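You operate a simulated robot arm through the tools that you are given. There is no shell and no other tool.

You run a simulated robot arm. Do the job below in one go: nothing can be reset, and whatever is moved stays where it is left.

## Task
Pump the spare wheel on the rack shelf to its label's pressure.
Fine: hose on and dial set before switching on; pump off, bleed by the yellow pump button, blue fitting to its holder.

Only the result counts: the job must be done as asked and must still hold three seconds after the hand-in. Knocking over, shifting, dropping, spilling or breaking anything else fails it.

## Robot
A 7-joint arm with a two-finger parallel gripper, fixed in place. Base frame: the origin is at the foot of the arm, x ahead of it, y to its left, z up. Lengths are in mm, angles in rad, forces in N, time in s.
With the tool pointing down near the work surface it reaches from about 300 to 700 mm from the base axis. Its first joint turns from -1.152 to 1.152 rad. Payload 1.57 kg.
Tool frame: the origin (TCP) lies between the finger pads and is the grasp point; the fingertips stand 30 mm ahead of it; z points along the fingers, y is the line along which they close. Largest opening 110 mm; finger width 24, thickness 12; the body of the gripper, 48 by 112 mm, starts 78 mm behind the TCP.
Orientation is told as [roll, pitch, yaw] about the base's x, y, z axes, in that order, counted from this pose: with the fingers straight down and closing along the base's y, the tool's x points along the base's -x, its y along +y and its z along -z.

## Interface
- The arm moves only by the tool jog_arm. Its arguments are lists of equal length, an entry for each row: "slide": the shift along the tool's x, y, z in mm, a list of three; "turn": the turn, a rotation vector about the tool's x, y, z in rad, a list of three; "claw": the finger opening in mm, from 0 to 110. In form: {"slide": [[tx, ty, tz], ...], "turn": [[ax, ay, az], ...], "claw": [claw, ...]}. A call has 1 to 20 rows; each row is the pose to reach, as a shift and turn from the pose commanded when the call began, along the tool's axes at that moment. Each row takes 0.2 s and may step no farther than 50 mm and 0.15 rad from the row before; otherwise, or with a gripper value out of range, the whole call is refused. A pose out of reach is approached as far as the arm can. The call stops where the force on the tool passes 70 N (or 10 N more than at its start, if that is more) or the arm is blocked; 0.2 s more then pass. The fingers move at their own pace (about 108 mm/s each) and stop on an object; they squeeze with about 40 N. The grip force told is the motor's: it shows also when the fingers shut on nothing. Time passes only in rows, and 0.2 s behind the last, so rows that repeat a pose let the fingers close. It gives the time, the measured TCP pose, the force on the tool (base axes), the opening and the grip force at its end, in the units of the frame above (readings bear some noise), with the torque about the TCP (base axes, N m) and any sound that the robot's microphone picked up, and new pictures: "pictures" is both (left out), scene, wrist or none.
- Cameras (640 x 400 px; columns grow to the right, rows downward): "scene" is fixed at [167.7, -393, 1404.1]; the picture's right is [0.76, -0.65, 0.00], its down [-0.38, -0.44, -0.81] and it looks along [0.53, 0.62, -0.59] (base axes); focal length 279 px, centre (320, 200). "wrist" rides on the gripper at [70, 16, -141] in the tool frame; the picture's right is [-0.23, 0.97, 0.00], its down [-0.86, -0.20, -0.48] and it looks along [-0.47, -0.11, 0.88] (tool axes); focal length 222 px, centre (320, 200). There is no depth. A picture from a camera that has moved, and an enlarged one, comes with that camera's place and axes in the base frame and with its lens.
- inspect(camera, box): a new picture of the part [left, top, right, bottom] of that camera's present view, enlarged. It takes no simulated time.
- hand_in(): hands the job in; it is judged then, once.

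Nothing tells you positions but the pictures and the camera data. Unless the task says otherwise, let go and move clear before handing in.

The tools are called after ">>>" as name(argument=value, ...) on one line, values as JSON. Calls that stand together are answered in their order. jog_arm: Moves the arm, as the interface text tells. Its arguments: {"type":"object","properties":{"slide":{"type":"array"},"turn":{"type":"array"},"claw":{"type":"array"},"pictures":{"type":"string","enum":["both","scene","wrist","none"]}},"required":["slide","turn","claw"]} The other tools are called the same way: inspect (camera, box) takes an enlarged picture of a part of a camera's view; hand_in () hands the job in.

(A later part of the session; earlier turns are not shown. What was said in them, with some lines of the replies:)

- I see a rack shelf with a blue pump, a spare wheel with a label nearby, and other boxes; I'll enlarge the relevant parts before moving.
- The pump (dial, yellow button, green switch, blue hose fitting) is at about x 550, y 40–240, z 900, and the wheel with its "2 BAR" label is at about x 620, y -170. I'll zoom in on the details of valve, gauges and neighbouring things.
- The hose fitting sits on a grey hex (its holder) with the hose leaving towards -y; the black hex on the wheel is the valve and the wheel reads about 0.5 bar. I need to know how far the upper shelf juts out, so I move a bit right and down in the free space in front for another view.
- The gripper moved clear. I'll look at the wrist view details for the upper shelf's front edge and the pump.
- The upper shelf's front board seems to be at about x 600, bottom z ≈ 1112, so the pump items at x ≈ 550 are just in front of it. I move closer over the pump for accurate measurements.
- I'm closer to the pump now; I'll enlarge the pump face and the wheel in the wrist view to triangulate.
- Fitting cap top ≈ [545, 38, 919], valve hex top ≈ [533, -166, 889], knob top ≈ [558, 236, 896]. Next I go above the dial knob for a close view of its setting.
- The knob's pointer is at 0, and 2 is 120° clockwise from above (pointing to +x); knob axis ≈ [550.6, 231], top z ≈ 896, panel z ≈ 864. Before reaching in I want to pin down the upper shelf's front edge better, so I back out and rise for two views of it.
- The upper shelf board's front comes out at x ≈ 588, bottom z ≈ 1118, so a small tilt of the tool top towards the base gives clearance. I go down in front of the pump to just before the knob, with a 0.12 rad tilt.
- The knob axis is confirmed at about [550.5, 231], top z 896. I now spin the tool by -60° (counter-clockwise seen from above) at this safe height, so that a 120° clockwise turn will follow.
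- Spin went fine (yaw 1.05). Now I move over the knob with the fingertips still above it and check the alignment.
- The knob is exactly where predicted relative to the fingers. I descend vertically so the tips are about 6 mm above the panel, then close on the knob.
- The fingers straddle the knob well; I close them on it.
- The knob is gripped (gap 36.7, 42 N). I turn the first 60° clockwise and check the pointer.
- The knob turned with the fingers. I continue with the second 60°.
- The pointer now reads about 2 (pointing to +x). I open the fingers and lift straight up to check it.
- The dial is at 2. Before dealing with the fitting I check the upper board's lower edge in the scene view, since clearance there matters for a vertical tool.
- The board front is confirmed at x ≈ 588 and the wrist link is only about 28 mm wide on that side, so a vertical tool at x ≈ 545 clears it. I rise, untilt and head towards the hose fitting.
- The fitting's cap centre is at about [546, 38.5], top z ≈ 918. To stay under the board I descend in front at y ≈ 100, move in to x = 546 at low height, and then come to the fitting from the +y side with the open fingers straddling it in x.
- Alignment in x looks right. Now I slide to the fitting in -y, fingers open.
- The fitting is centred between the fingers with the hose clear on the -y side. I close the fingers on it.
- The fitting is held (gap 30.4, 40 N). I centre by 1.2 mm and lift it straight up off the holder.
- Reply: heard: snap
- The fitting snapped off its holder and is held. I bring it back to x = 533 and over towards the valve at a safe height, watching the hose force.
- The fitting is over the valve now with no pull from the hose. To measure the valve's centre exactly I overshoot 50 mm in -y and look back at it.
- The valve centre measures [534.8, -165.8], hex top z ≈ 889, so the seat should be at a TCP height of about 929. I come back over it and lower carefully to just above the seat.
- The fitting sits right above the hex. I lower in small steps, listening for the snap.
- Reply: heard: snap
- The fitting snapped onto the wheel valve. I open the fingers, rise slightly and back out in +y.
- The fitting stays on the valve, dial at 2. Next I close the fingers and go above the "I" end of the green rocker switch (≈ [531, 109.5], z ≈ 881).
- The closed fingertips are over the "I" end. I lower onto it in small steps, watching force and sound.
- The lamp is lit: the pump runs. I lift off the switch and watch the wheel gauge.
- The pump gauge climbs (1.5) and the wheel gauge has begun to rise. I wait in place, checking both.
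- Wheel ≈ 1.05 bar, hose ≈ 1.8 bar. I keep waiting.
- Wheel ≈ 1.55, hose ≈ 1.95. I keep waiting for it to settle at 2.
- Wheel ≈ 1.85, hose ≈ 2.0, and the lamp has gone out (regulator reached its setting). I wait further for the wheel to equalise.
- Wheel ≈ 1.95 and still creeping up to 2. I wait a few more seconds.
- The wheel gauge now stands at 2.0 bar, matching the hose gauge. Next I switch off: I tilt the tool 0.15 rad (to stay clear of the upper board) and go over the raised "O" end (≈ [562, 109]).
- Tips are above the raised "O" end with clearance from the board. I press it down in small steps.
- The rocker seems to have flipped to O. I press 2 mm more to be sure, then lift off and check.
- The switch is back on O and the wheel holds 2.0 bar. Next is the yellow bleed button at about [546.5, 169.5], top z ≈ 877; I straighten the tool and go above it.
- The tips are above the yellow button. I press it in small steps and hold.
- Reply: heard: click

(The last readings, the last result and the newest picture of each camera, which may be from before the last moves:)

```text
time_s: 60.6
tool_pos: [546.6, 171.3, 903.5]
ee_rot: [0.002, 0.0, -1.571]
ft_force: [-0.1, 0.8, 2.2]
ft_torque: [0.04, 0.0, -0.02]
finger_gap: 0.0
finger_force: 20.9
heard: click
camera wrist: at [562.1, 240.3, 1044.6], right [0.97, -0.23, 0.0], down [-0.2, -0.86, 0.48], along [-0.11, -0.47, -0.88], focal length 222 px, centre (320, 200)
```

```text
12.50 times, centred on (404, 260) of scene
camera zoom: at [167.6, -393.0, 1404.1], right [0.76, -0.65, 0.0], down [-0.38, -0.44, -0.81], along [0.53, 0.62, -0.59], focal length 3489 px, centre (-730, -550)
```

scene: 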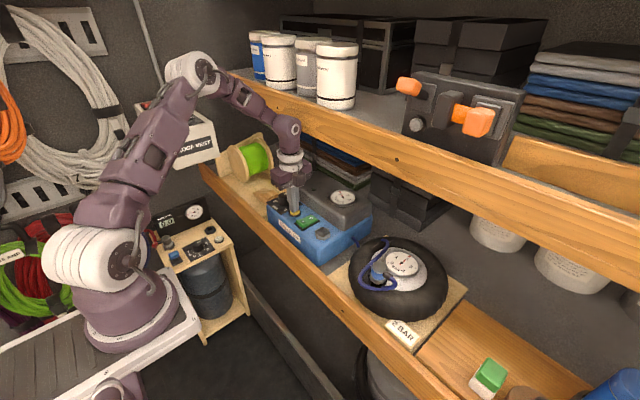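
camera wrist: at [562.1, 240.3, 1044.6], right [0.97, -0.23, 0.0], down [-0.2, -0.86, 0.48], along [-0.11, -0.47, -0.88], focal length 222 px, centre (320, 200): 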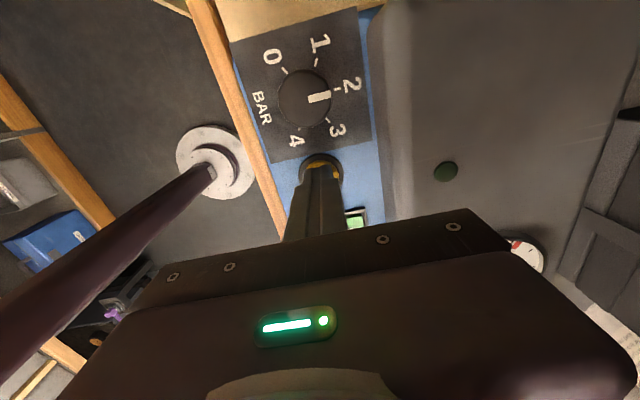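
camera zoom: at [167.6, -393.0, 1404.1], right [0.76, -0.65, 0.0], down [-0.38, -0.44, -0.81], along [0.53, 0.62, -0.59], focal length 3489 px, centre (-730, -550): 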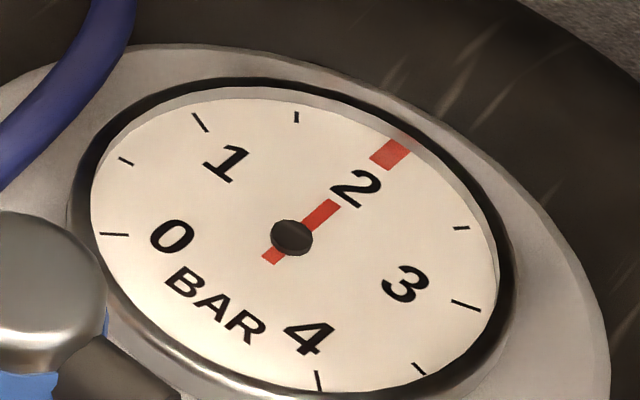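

The bleed works: the hose gauge is falling (≈1.2) while the wheel stays at 2.0. I hold the button down until the hose is at 0.

>>> jog_arm(slide=[[0, 0, 0], [0, 0, 0], [0, 0, 0], [0, 0, 0], [0, 0, 0], [0, 0, 0], [0, 0, 0], [0, 0, 0], [0, 0, 0], [0, 0, 0], [0, 0, 0], [0, 0, 0], [0, 0, 0], [0, 0, 0], [0, 0, 0]], turn=[[0, 0, 0], [0, 0, 0], [0, 0, 0], [0, 0, 0], [0, 0, 0], [0, 0, 0], [0, 0, 0], [0, 0, 0], [0, 0, 0], [0, 0, 0], [0, 0, 0], [0, 0, 0], [0, 0, 0], [0, 0, 0], [0, 0, 0]], claw=[0, 0, 0, 0, 0, 0, 0, 0, 0, 0, 0, 0, 0, 0, 0], pictures="none")

>>> inspect(camera="scene", box=[328, 186, 358, 206])

>>> inspect(camera="scene", box=[382, 244, 426, 276])

```text
time_s: 63.8
tool_pos: [546.4, 171.0, 902.2]
ee_rot: [0.001, -0.001, -1.572]
ft_force: [0.9, -0.4, 2.7]
ft_torque: [-0.01, -0.02, 0.0]
finger_gap: 0.1
finger_force: 21.4
```

```text
16.00 times, centred on (343, 196) of scene
camera zoom: at [167.6, -393.0, 1404.1], right [0.76, -0.65, 0.0], down [-0.38, -0.44, -0.81], along [0.53, 0.62, -0.59], focal length 4466 px, centre (-48, 264)
```

zoom: 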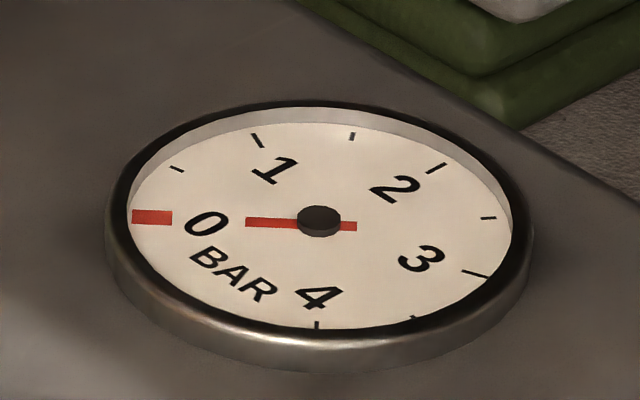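

```text
12.50 times, centred on (404, 260) of scene
camera zoom: at [167.6, -393.0, 1404.1], right [0.76, -0.65, 0.0], down [-0.38, -0.44, -0.81], along [0.53, 0.62, -0.59], focal length 3489 px, centre (-730, -550)
```

zoom: 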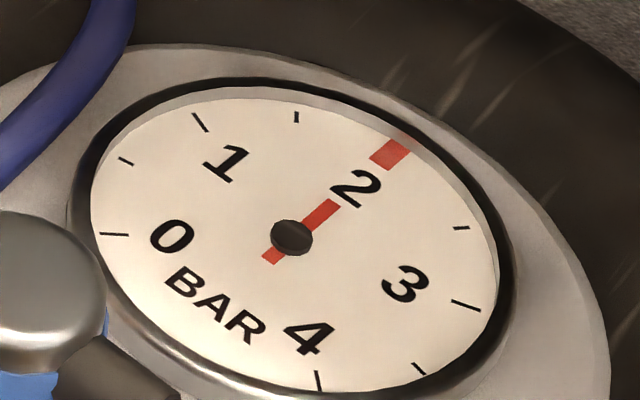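

The hose is nearly at 0 and the wheel stays at 2.0. I hold a little longer, then lift off.

>>> jog_arm(slide=[[0, 0, 0], [0, 0, 0], [0, 0, 0], [0, 0, 0], [0, 0, 0], [0, 0, 0], [0, 0, 0], [0, 0, 0], [0, 0, 0], [0, 0, 0], [0, 0, 0], [0, 0, 0], [0, 0, 0], [0, 0, 0], [0, 0, 0], [0, 0, -12], [0, 0, -35], [0, 0, -42], [0, 0, -42]], turn=[[0, 0, 0], [0, 0, 0], [0, 0, 0], [0, 0, 0], [0, 0, 0], [0, 0, 0], [0, 0, 0], [0, 0, 0], [0, 0, 0], [0, 0, 0], [0, 0, 0], [0, 0, 0], [0, 0, 0], [0, 0, 0], [0, 0, 0], [0, 0, 0], [0, 0, 0], [0, 0, 0], [0, 0, 0]], claw=[0, 0, 0, 0, 0, 0, 0, 0, 0, 0, 0, 0, 0, 0, 0, 0, 0, 0, 0])

>>> inspect(camera="scene", box=[328, 186, 358, 206])

>>> inspect(camera="scene", box=[260, 150, 380, 250])

>>> inspect(camera="scene", box=[360, 235, 440, 300])

```text
time_s: 67.8
tool_pos: [546.0, 171.2, 946.7]
ee_rot: [0.001, 0.0, -1.57]
ft_force: [0.7, 0.6, 0.3]
ft_torque: [-0.01, -0.01, -0.01]
finger_gap: 0.0
finger_force: 21.2
camera wrist: at [562.2, 240.4, 1087.1], right [0.97, -0.23, 0.0], down [-0.2, -0.86, 0.48], along [-0.11, -0.47, -0.88], focal length 222 px, centre (320, 200)
```

scene: 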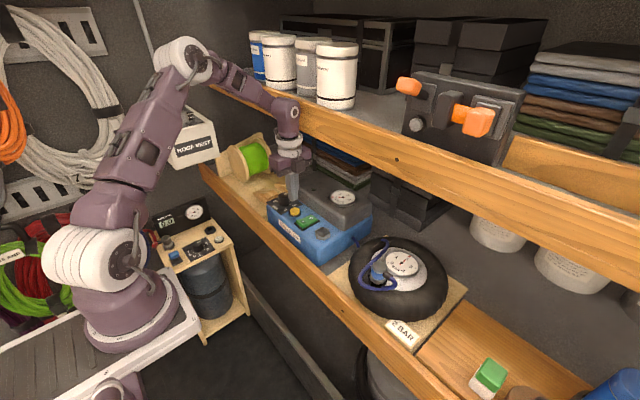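
wrist: 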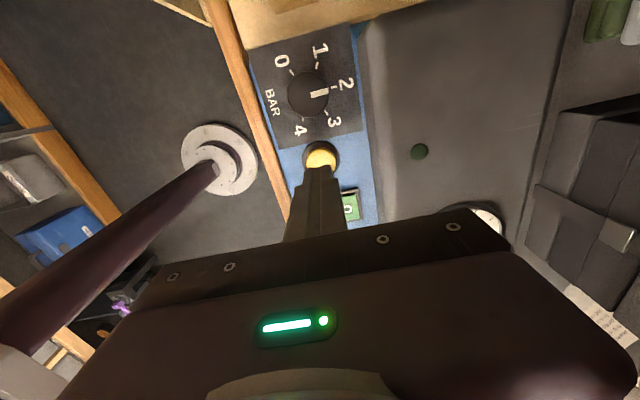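

```text
16.00 times, centred on (343, 196) of scene
camera zoom: at [167.7, -393.0, 1404.1], right [0.76, -0.65, 0.0], down [-0.38, -0.44, -0.81], along [0.53, 0.62, -0.59], focal length 4466 px, centre (-48, 264)
```

zoom: 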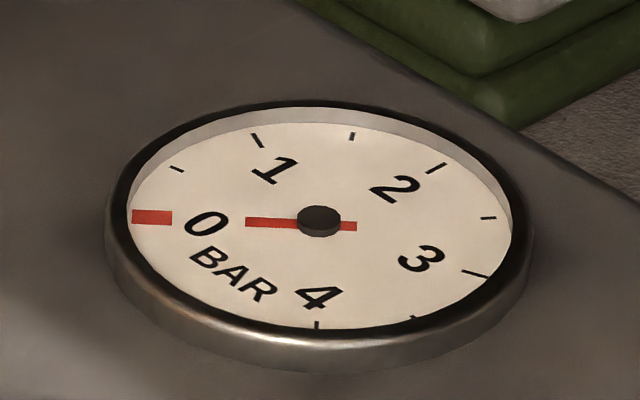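

```text
4.00 times, centred on (320, 200) of scene
camera zoom: at [167.7, -393.0, 1404.1], right [0.76, -0.65, 0.0], down [-0.38, -0.44, -0.81], along [0.53, 0.62, -0.59], focal length 1116 px, centre (320, 200)
```

zoom: 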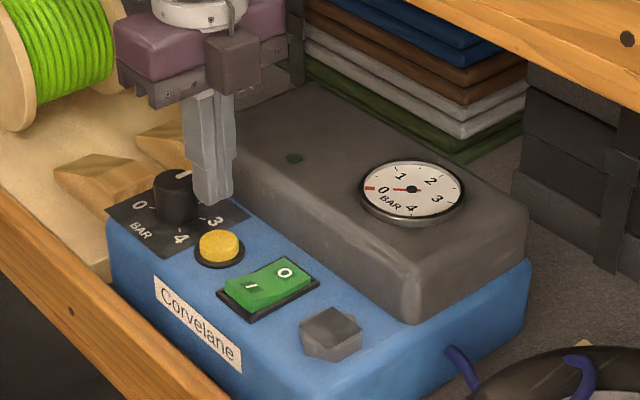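

```text
6.15 times, centred on (400, 268) of scene
camera zoom: at [167.7, -393.0, 1404.1], right [0.76, -0.65, 0.0], down [-0.38, -0.44, -0.81], along [0.53, 0.62, -0.59], focal length 1718 px, centre (-172, -215)
```

zoom: 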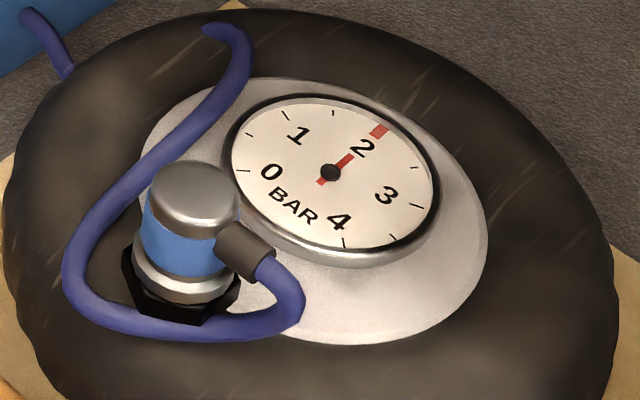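

Hose gauge is at 0, the wheel holds 2.0 and the switch is off. Now I go back to the fitting on the valve, opening the fingers, coming in from its +y side.

>>> jog_arm(slide=[[-10, -11.5, -12], [-50, -11.5, -22], [-95, -11.5, -22], [-140, -11.5, -22], [-185, -11.5, -22], [-230, -11.5, -22], [-271.8, -11.5, -22], [-271.8, -11.5, 10], [-271.8, -11.5, 10]], turn=[[0, 0, 0], [0, 0, 0], [0, 0, 0], [0, 0, 0], [0, 0, 0], [0, 0, 0], [0, 0, 0], [0, 0, 0], [0, 0, 0]], claw=[0, 0, 0, 0, 20, 40, 56, 56, 56])

>>> inspect(camera="wrist", box=[220, 110, 400, 240])

>>> inspect(camera="scene", box=[330, 190, 450, 310])

```text
time_s: 69.8
tool_pos: [535.6, -101.1, 936.3]
ee_rot: [0.001, -0.001, -1.571]
ft_force: [0.8, -0.6, -0.6]
ft_torque: [0.0, -0.02, -0.02]
finger_gap: 55.9
finger_force: 0.1
camera wrist: at [551.0, -31.2, 1076.7], right [0.97, -0.23, 0.0], down [-0.2, -0.86, 0.48], along [-0.11, -0.47, -0.88], focal length 222 px, centre (320, 200)
```

scene: 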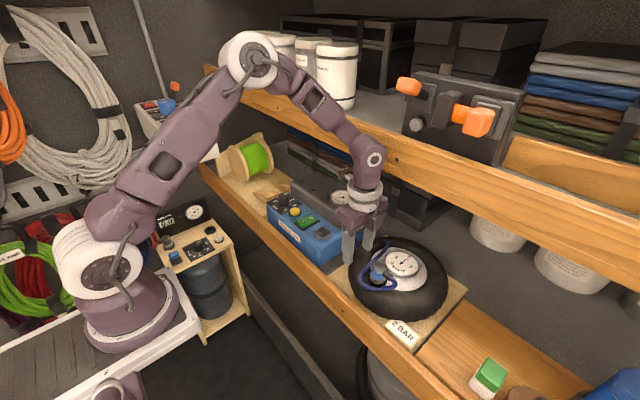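
wrist: 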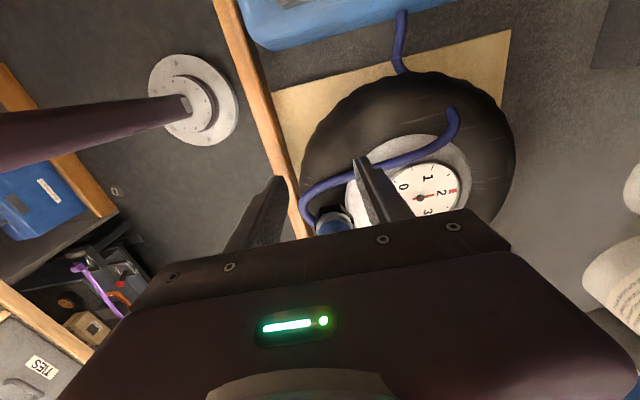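

```text
3.08 times, centred on (310, 175) of wrist
camera zoom: at [551.0, -31.2, 1076.7], right [0.97, -0.23, 0.0], down [-0.2, -0.86, 0.48], along [-0.11, -0.47, -0.88], focal length 684 px, centre (351, 277)
```

zoom: 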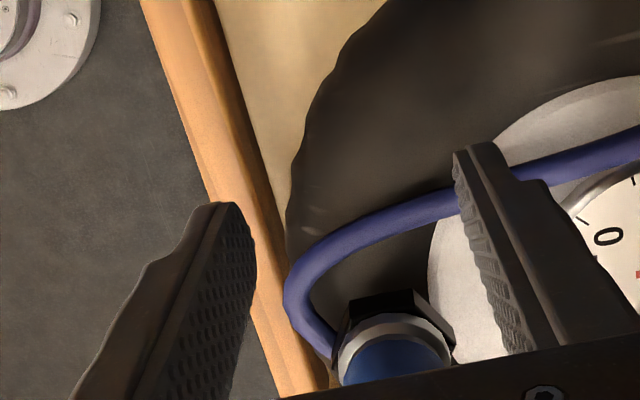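

```text
3.33 times, centred on (390, 250) of scene
camera zoom: at [167.7, -393.0, 1404.1], right [0.76, -0.65, 0.0], down [-0.38, -0.44, -0.81], along [0.53, 0.62, -0.59], focal length 930 px, centre (87, 33)
```

zoom: 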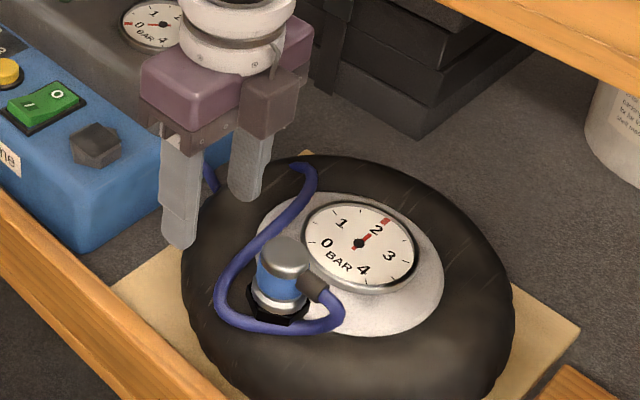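

Fitting is lined up between the open fingers. I slide in to it and lower to the earlier grasp height.

>>> jog_arm(slide=[[-22, -0.5, 0], [-44, -0.5, 0], [-58, -0.5, 0], [-65, -0.5, 0], [-65, -0.5, 4], [-65, -0.5, 7]], turn=[[0, 0, 0], [0, 0, 0], [0, 0, 0], [0, 0, 0], [0, 0, 0], [0, 0, 0]], claw=[56, 56, 56, 56, 56, 56])

>>> inspect(camera="wrist", box=[220, 110, 400, 240])

>>> inspect(camera="scene", box=[340, 220, 440, 310])

```text
time_s: 71.2
tool_pos: [533.2, -166.1, 927.9]
ee_rot: [0.0, -0.001, -1.571]
ft_force: [0.4, -0.4, 0.8]
ft_torque: [-0.01, 0.01, 0.0]
finger_gap: 56.1
finger_force: 0.0
camera wrist: at [550.0, -96.5, 1069.3], right [0.97, -0.23, 0.0], down [-0.2, -0.86, 0.48], along [-0.11, -0.47, -0.88], focal length 222 px, centre (320, 200)
```

scene: 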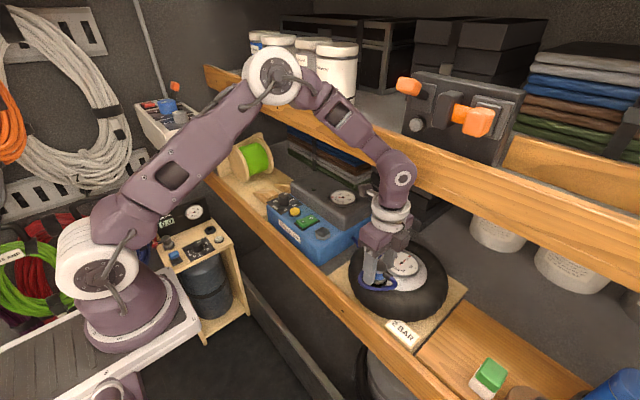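
wrist: 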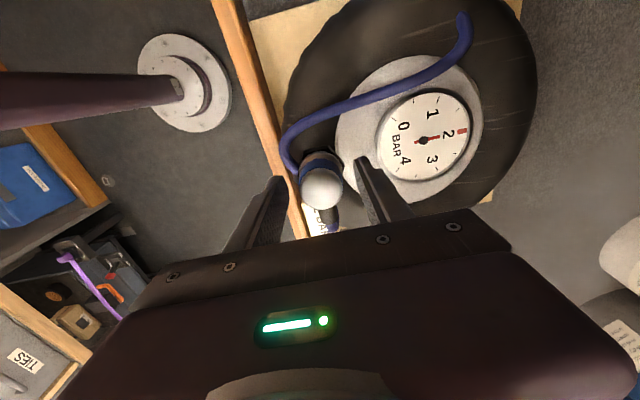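

```text
3.08 times, centred on (310, 175) of wrist
camera zoom: at [550.0, -96.5, 1069.3], right [0.97, -0.23, 0.0], down [-0.2, -0.86, 0.48], along [-0.11, -0.47, -0.88], focal length 684 px, centre (351, 277)
```

zoom: 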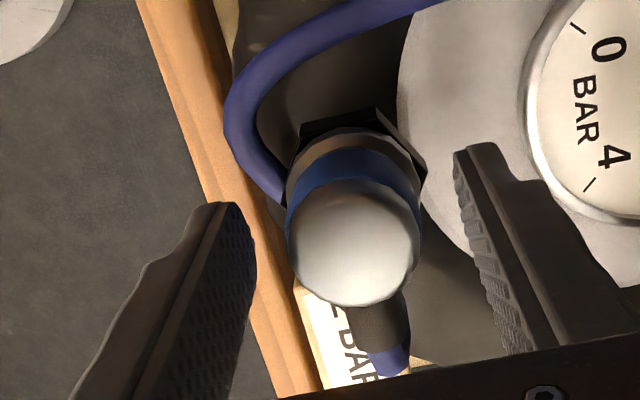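

```text
4.44 times, centred on (390, 265) of scene
camera zoom: at [167.7, -393.0, 1404.1], right [0.76, -0.65, 0.0], down [-0.38, -0.44, -0.81], along [0.53, 0.62, -0.59], focal length 1240 px, centre (9, -89)
```

zoom: 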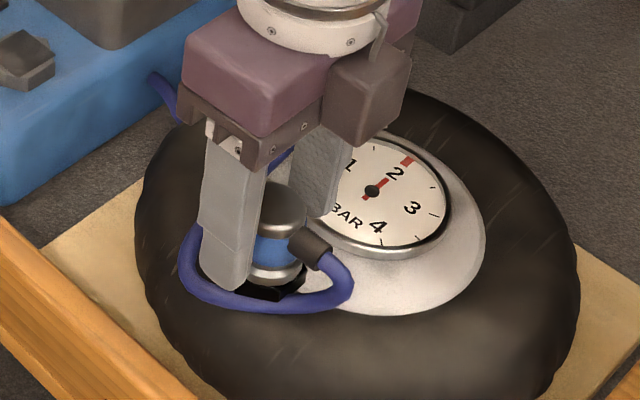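

The fitting is centred the same way as at the holder. I close on it.

>>> jog_arm(slide=[[0, 0, 0], [0, 0, 0], [0, 0, 0], [0, 0, 0]], turn=[[0, 0, 0], [0, 0, 0], [0, 0, 0], [0, 0, 0]], claw=[42, 30, 15, 15], pictures="none")

>>> inspect(camera="wrist", box=[220, 110, 400, 240])

>>> inspect(camera="scene", box=[340, 220, 440, 310])

```text
time_s: 72.2
tool_pos: [535.4, -164.2, 927.0]
ee_rot: [0.002, 0.0, -1.573]
ft_force: [6.9, -0.8, -1.5]
ft_torque: [-0.02, -0.2, 0.0]
finger_gap: 30.1
finger_force: 39.0
```

```text
3.08 times, centred on (310, 175) of wrist
camera zoom: at [550.5, -96.4, 1069.3], right [0.97, -0.23, 0.0], down [-0.2, -0.86, 0.48], along [-0.11, -0.47, -0.88], focal length 684 px, centre (351, 277)
```

zoom: 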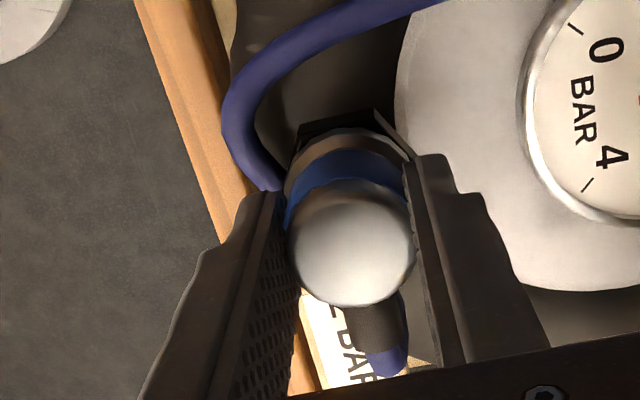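

```text
4.44 times, centred on (390, 265) of scene
camera zoom: at [167.9, -393.0, 1404.0], right [0.76, -0.65, 0.0], down [-0.38, -0.44, -0.81], along [0.53, 0.62, -0.59], focal length 1240 px, centre (9, -89)
```

zoom: 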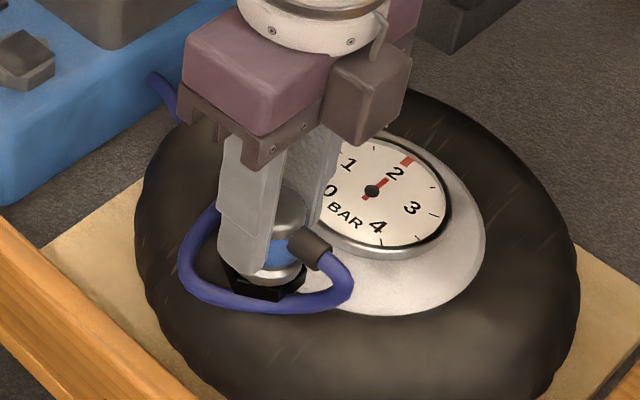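

Held again. I pull the fitting straight up off the valve.

>>> jog_arm(slide=[[0, 1, 0], [0, 1, -4], [0, 1, -10], [0, 1, -18], [0, 1, -28], [0, 1, -37], [0, 1, -37]], turn=[[0, 0, 0], [0, 0, 0], [0, 0, 0], [0, 0, 0], [0, 0, 0], [0, 0, 0], [0, 0, 0]], claw=[15, 15, 15, 15, 15, 15, 15])

>>> inspect(camera="scene", box=[340, 220, 440, 310])

>>> inspect(camera="wrist", box=[220, 110, 400, 240])

```text
time_s: 73.8
tool_pos: [535.3, -164.8, 964.7]
ee_rot: [0.0, 0.0, -1.572]
ft_force: [0.2, -0.1, -0.5]
ft_torque: [0.01, 0.01, 0.02]
finger_gap: 30.3
finger_force: 39.5
heard: snap
camera wrist: at [551.2, -96.3, 1106.5], right [0.97, -0.23, 0.0], down [-0.2, -0.86, 0.48], along [-0.11, -0.47, -0.88], focal length 222 px, centre (320, 200)
```

scene: 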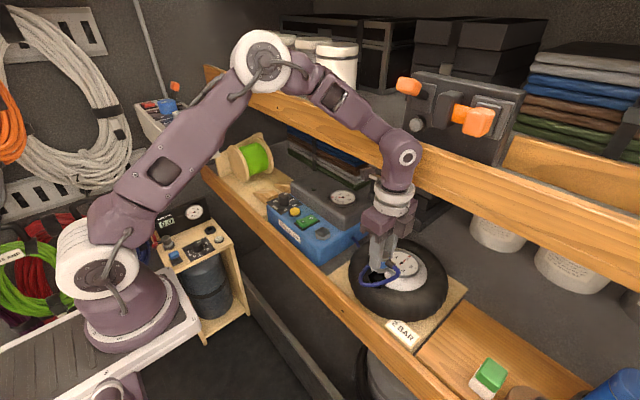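
wrist: 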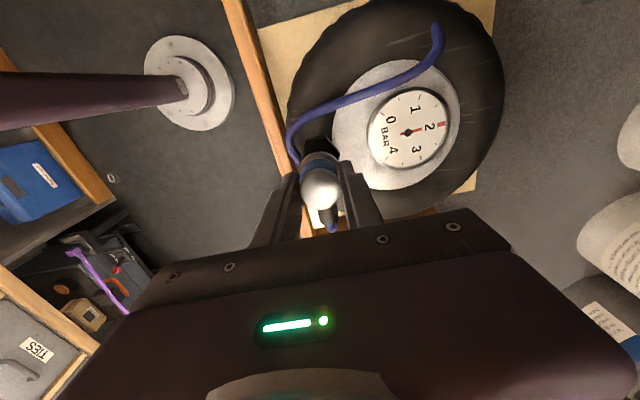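

```text
4.44 times, centred on (390, 265) of scene
camera zoom: at [167.7, -393.0, 1404.0], right [0.76, -0.65, 0.0], down [-0.38, -0.44, -0.81], along [0.53, 0.62, -0.59], focal length 1240 px, centre (9, -89)
```

zoom: 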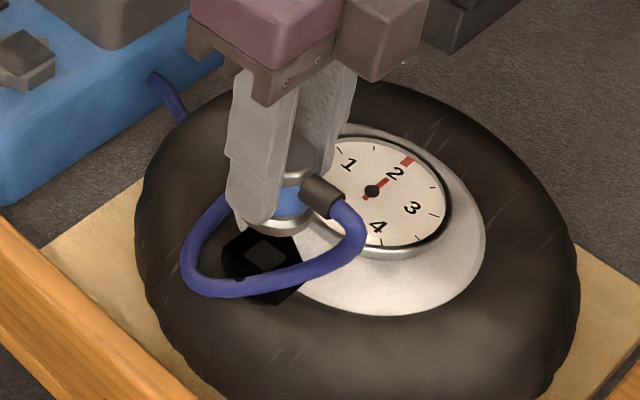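

```text
3.08 times, centred on (310, 175) of wrist
camera zoom: at [551.2, -96.3, 1106.5], right [0.97, -0.23, 0.0], down [-0.2, -0.86, 0.48], along [-0.11, -0.47, -0.88], focal length 684 px, centre (351, 277)
```

zoom: 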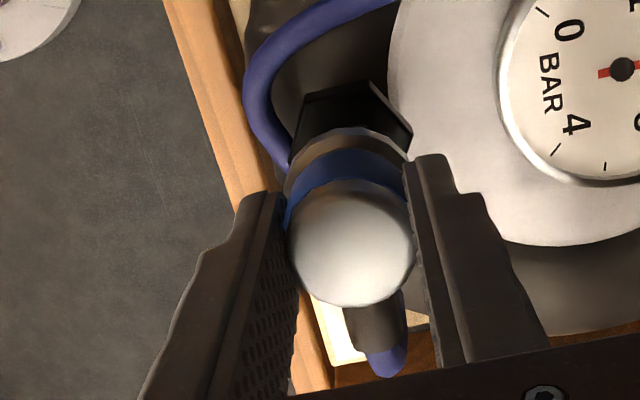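

The fitting came off with a snap and the wheel gauge still shows 2.0. I carry it back over the holder (≈ [547.2, 38.5]).

>>> jog_arm(slide=[[40, 0, 0], [80, 0, 0], [120, 0, 0], [160, 0, 8], [193, 4, 17], [205, 11.7, 17], [205, 11.7, 17]], turn=[[0, 0, 0], [0, 0, 0], [0, 0, 0], [0, 0, 0], [0, 0, 0], [0, 0, 0], [0, 0, 0]], claw=[15, 15, 15, 15, 15, 15, 15])

>>> inspect(camera="wrist", box=[220, 110, 400, 240])

>>> inspect(camera="scene", box=[280, 170, 380, 260])

```text
time_s: 75.4
tool_pos: [547.5, 38.2, 948.3]
ee_rot: [0.002, 0.0, -1.57]
ft_force: [-0.2, 0.0, -1.3]
ft_torque: [-0.03, -0.01, 0.01]
finger_gap: 30.5
finger_force: 39.3
camera wrist: at [562.9, 108.3, 1089.4], right [0.97, -0.23, 0.0], down [-0.2, -0.86, 0.48], along [-0.11, -0.47, -0.88], focal length 222 px, centre (320, 200)
```

scene: 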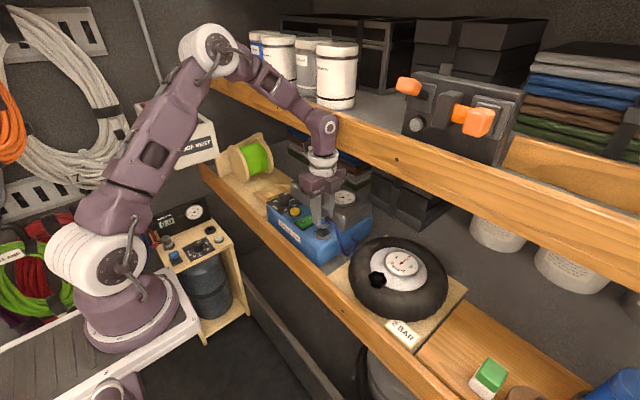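
wrist: 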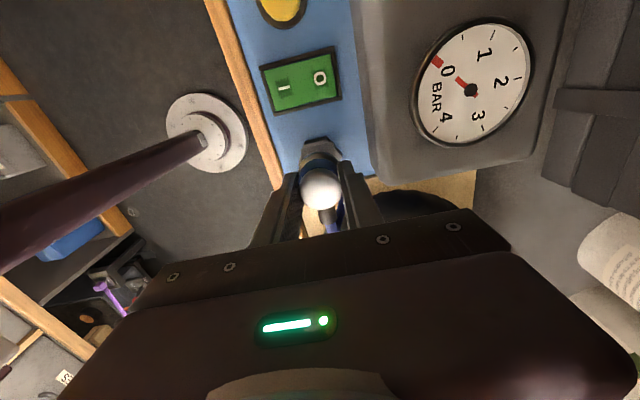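

```text
3.08 times, centred on (310, 175) of wrist
camera zoom: at [562.9, 108.3, 1089.4], right [0.97, -0.23, 0.0], down [-0.2, -0.86, 0.48], along [-0.11, -0.47, -0.88], focal length 684 px, centre (351, 277)
```

zoom: 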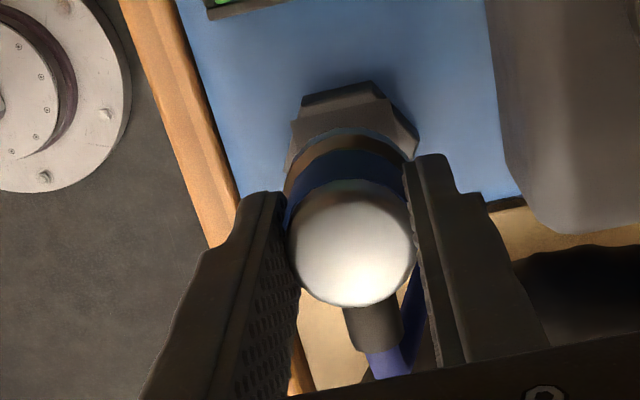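

```text
4.44 times, centred on (330, 215) of scene
camera zoom: at [167.7, -393.0, 1404.1], right [0.76, -0.65, 0.0], down [-0.38, -0.44, -0.81], along [0.53, 0.62, -0.59], focal length 1240 px, centre (276, 133)
```

zoom: 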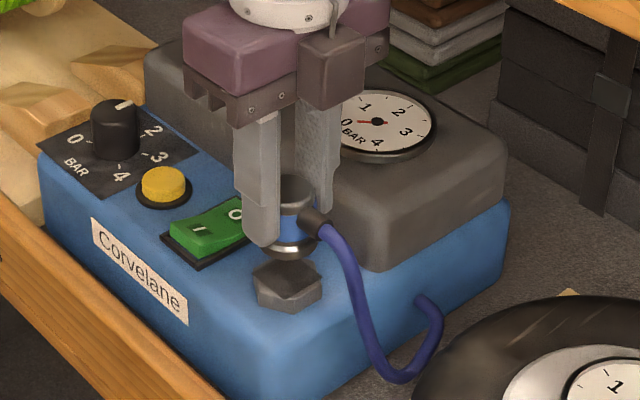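

The picture matches the one right after lifting it off, so it's over the holder. I lower in small steps until it snaps.

>>> jog_arm(slide=[[0, 0, 12], [0, 0, 20], [0, 0, 24], [0, 0, 26], [0, 0, 27.5], [0, 0, 29], [0, 0, 30], [0, 0, 30]], turn=[[0, 0, 0], [0, 0, 0], [0, 0, 0], [0, 0, 0], [0, 0, 0], [0, 0, 0], [0, 0, 0], [0, 0, 0]], claw=[15, 15, 15, 15, 15, 15, 15, 15])

>>> inspect(camera="scene", box=[280, 170, 380, 260])

```text
time_s: 77.2
tool_pos: [547.1, 39.0, 919.8]
ee_rot: [0.001, 0.0, -1.57]
ft_force: [-6.1, 2.8, 19.4]
ft_torque: [0.01, 0.26, 0.05]
finger_gap: 30.1
finger_force: 40.0
heard: snap
camera wrist: at [562.6, 108.4, 1060.2], right [0.97, -0.23, 0.0], down [-0.2, -0.86, 0.48], along [-0.11, -0.47, -0.88], focal length 222 px, centre (320, 200)
```

scene: 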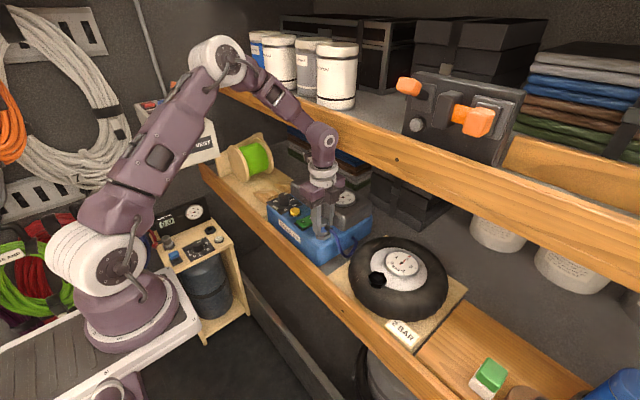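
wrist: 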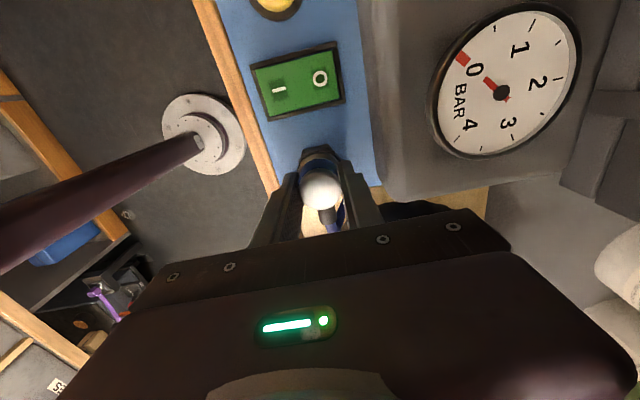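

```text
4.44 times, centred on (330, 215) of scene
camera zoom: at [167.2, -392.9, 1404.1], right [0.76, -0.65, 0.0], down [-0.38, -0.44, -0.81], along [0.53, 0.62, -0.59], focal length 1240 px, centre (276, 133)
```

zoom: 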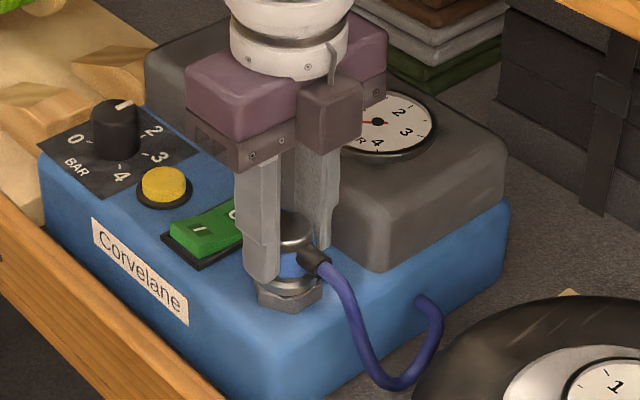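

It snapped onto its holder. I open the fingers, back out in +y, then pull away from the shelf.

>>> jog_arm(slide=[[0, 0, -1], [0, 0, -1], [0, 0, -1], [0, 0, -4], [20, 0, -4], [42, 0, -4], [62, 0, -4], [62, -24, -6], [62, -30, -40], [62, -60, -72], [62, -60, -72]], turn=[[0, 0, 0], [0, 0, 0], [0, 0, 0], [0, 0, 0], [0, 0, 0], [0, 0, 0], [0, 0, 0], [0, 0, 0], [0, 0, 0], [0, 0, 0], [0, 0, 0]], claw=[58, 58, 58, 58, 58, 58, 58, 58, 58, 58, 58])

>>> inspect(camera="scene", box=[270, 170, 370, 260])

>>> inspect(camera="scene", box=[360, 235, 440, 300])

>>> inspect(camera="scene", box=[382, 244, 426, 276])

```text
time_s: 79.6
tool_pos: [487.0, 100.0, 990.2]
ee_rot: [0.002, -0.001, -1.572]
ft_force: [0.5, -0.3, -0.3]
ft_torque: [0.01, -0.01, 0.01]
finger_gap: 58.1
finger_force: 0.1
camera wrist: at [502.6, 170.2, 1132.0], right [0.97, -0.23, 0.0], down [-0.2, -0.86, 0.48], along [-0.11, -0.47, -0.88], focal length 222 px, centre (320, 200)
```

scene: 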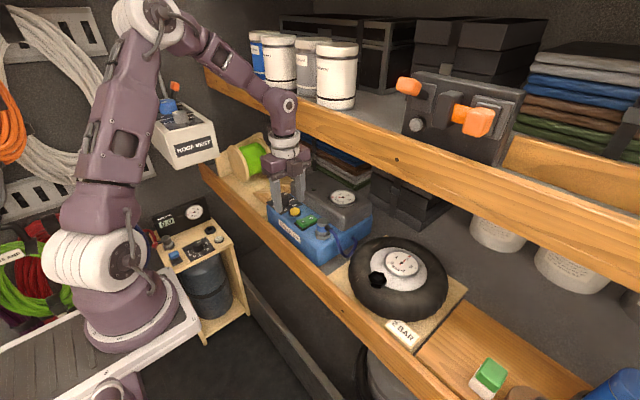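
wrist: 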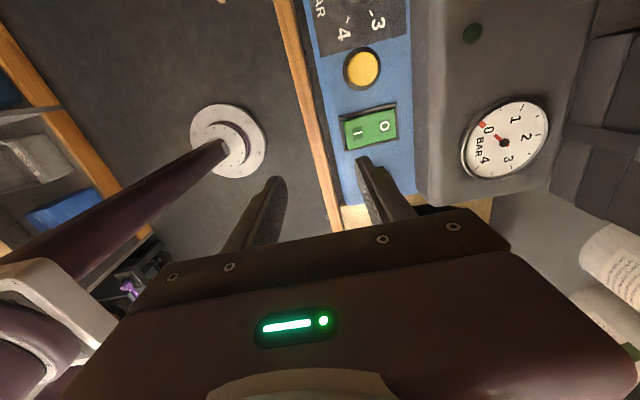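

```text
4.44 times, centred on (320, 215) of scene
camera zoom: at [167.7, -393.0, 1404.1], right [0.76, -0.65, 0.0], down [-0.38, -0.44, -0.81], along [0.53, 0.62, -0.59], focal length 1240 px, centre (320, 133)
```

zoom: 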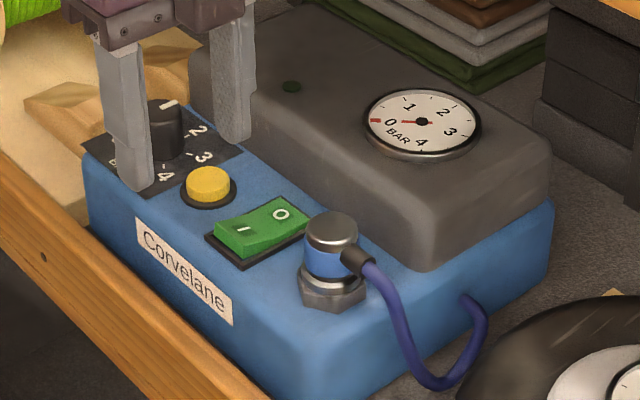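

```text
6.15 times, centred on (400, 268) of scene
camera zoom: at [167.7, -393.0, 1404.1], right [0.76, -0.65, 0.0], down [-0.38, -0.44, -0.81], along [0.53, 0.62, -0.59], focal length 1718 px, centre (-172, -215)
```

zoom: 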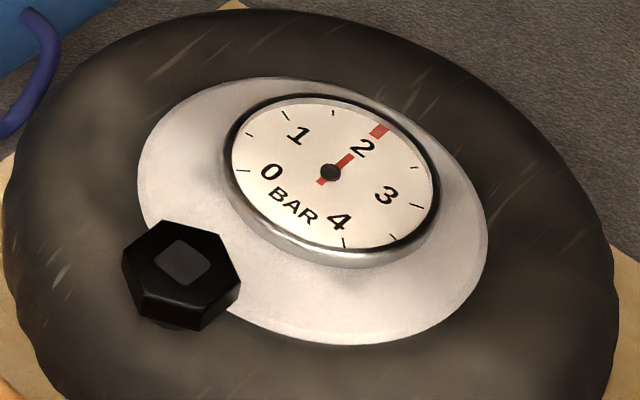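

```text
12.50 times, centred on (404, 260) of scene
camera zoom: at [167.7, -393.0, 1404.1], right [0.76, -0.65, 0.0], down [-0.38, -0.44, -0.81], along [0.53, 0.62, -0.59], focal length 3489 px, centre (-730, -550)
```

zoom: 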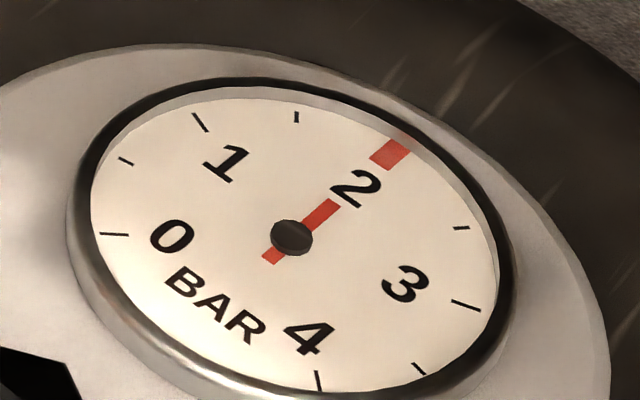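

The fitting is back on its holder, hose gauge 0, switch off, wheel steady at 2.0 bar and nothing has shifted. I retreat well clear before handing in.

>>> jog_arm(slide=[[0, -30, -30], [0, -60, -60], [0, -90, -90], [0, -90, -120], [0, -90, -120], [0, -90, -120], [0, -90, -120]], turn=[[0, 0, 0], [0, 0, 0], [0, 0, 0], [0, 0, 0], [0, 0, 0], [0, 0, 0], [0, 0, 0]], claw=[58, 58, 58, 58, 58, 58, 58])

>>> inspect(camera="scene", box=[260, 160, 440, 300])

```text
time_s: 81.2
tool_pos: [398.1, 100.7, 1109.9]
ee_rot: [0.001, -0.001, -1.571]
ft_force: [0.2, -0.2, -0.1]
ft_torque: [-0.03, -0.01, 0.01]
finger_gap: 58.0
finger_force: 0.1
camera wrist: at [413.8, 170.6, 1251.2], right [0.97, -0.23, 0.0], down [-0.2, -0.86, 0.48], along [-0.11, -0.47, -0.88], focal length 222 px, centre (320, 200)
```

scene: 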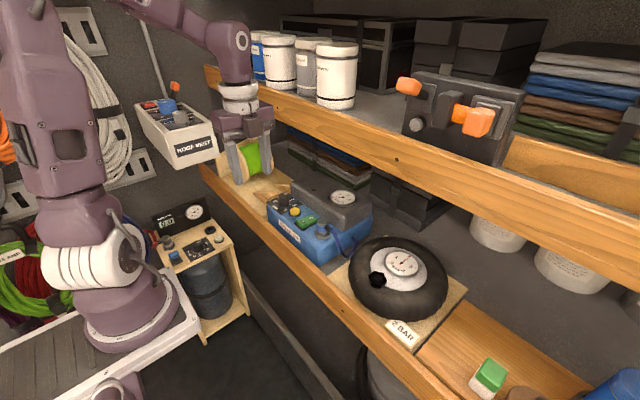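
wrist: 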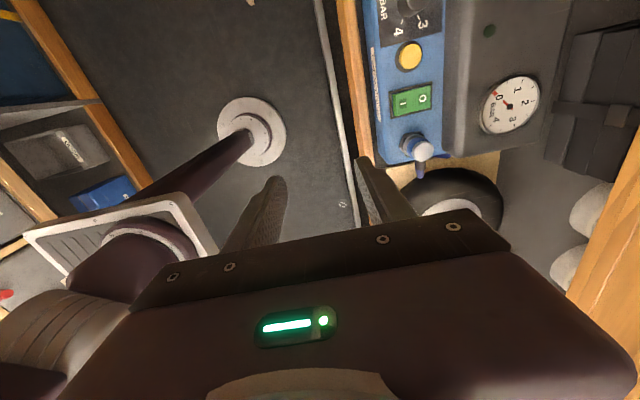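

```text
2.86 times, centred on (350, 230) of scene
camera zoom: at [167.7, -393.0, 1404.1], right [0.76, -0.65, 0.0], down [-0.38, -0.44, -0.81], along [0.53, 0.62, -0.59], focal length 797 px, centre (234, 114)
```

zoom: 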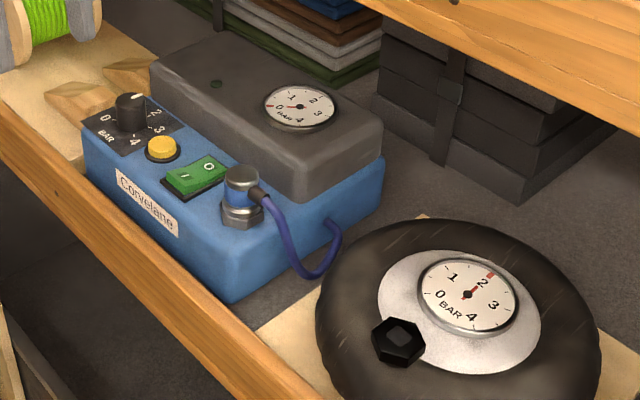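

Everything is as asked: the wheel gauge reads 2 bar, the pump is off and bled to 0, the fitting is on its holder, and the arm is clear. I hand the job in.

>>> hand_in()

```text
The job is handed in.
```

The spare wheel is pumped to the 2 bar on its label, and I've handed the job in. No result has come back yet.

- **Order:** I set the dial to 2 and put the hose on the wheel valve before switching on. After the wheel filled, I switched the pump off and held the yellow button until the hose gauge read 0.
- **Wheel:** its gauge went from about 0.5 to 2 bar. It still read 2 after the fitting came off.
- **Fitting:** the blue fitting is back on its holder; it snapped into place and stayed put when I let go.
- **Surroundings:** in the last pictures the pump and wheel look to be where they started. I saw nothing else moved. The arm is clear of the shelf, and the dial is still set at 2.
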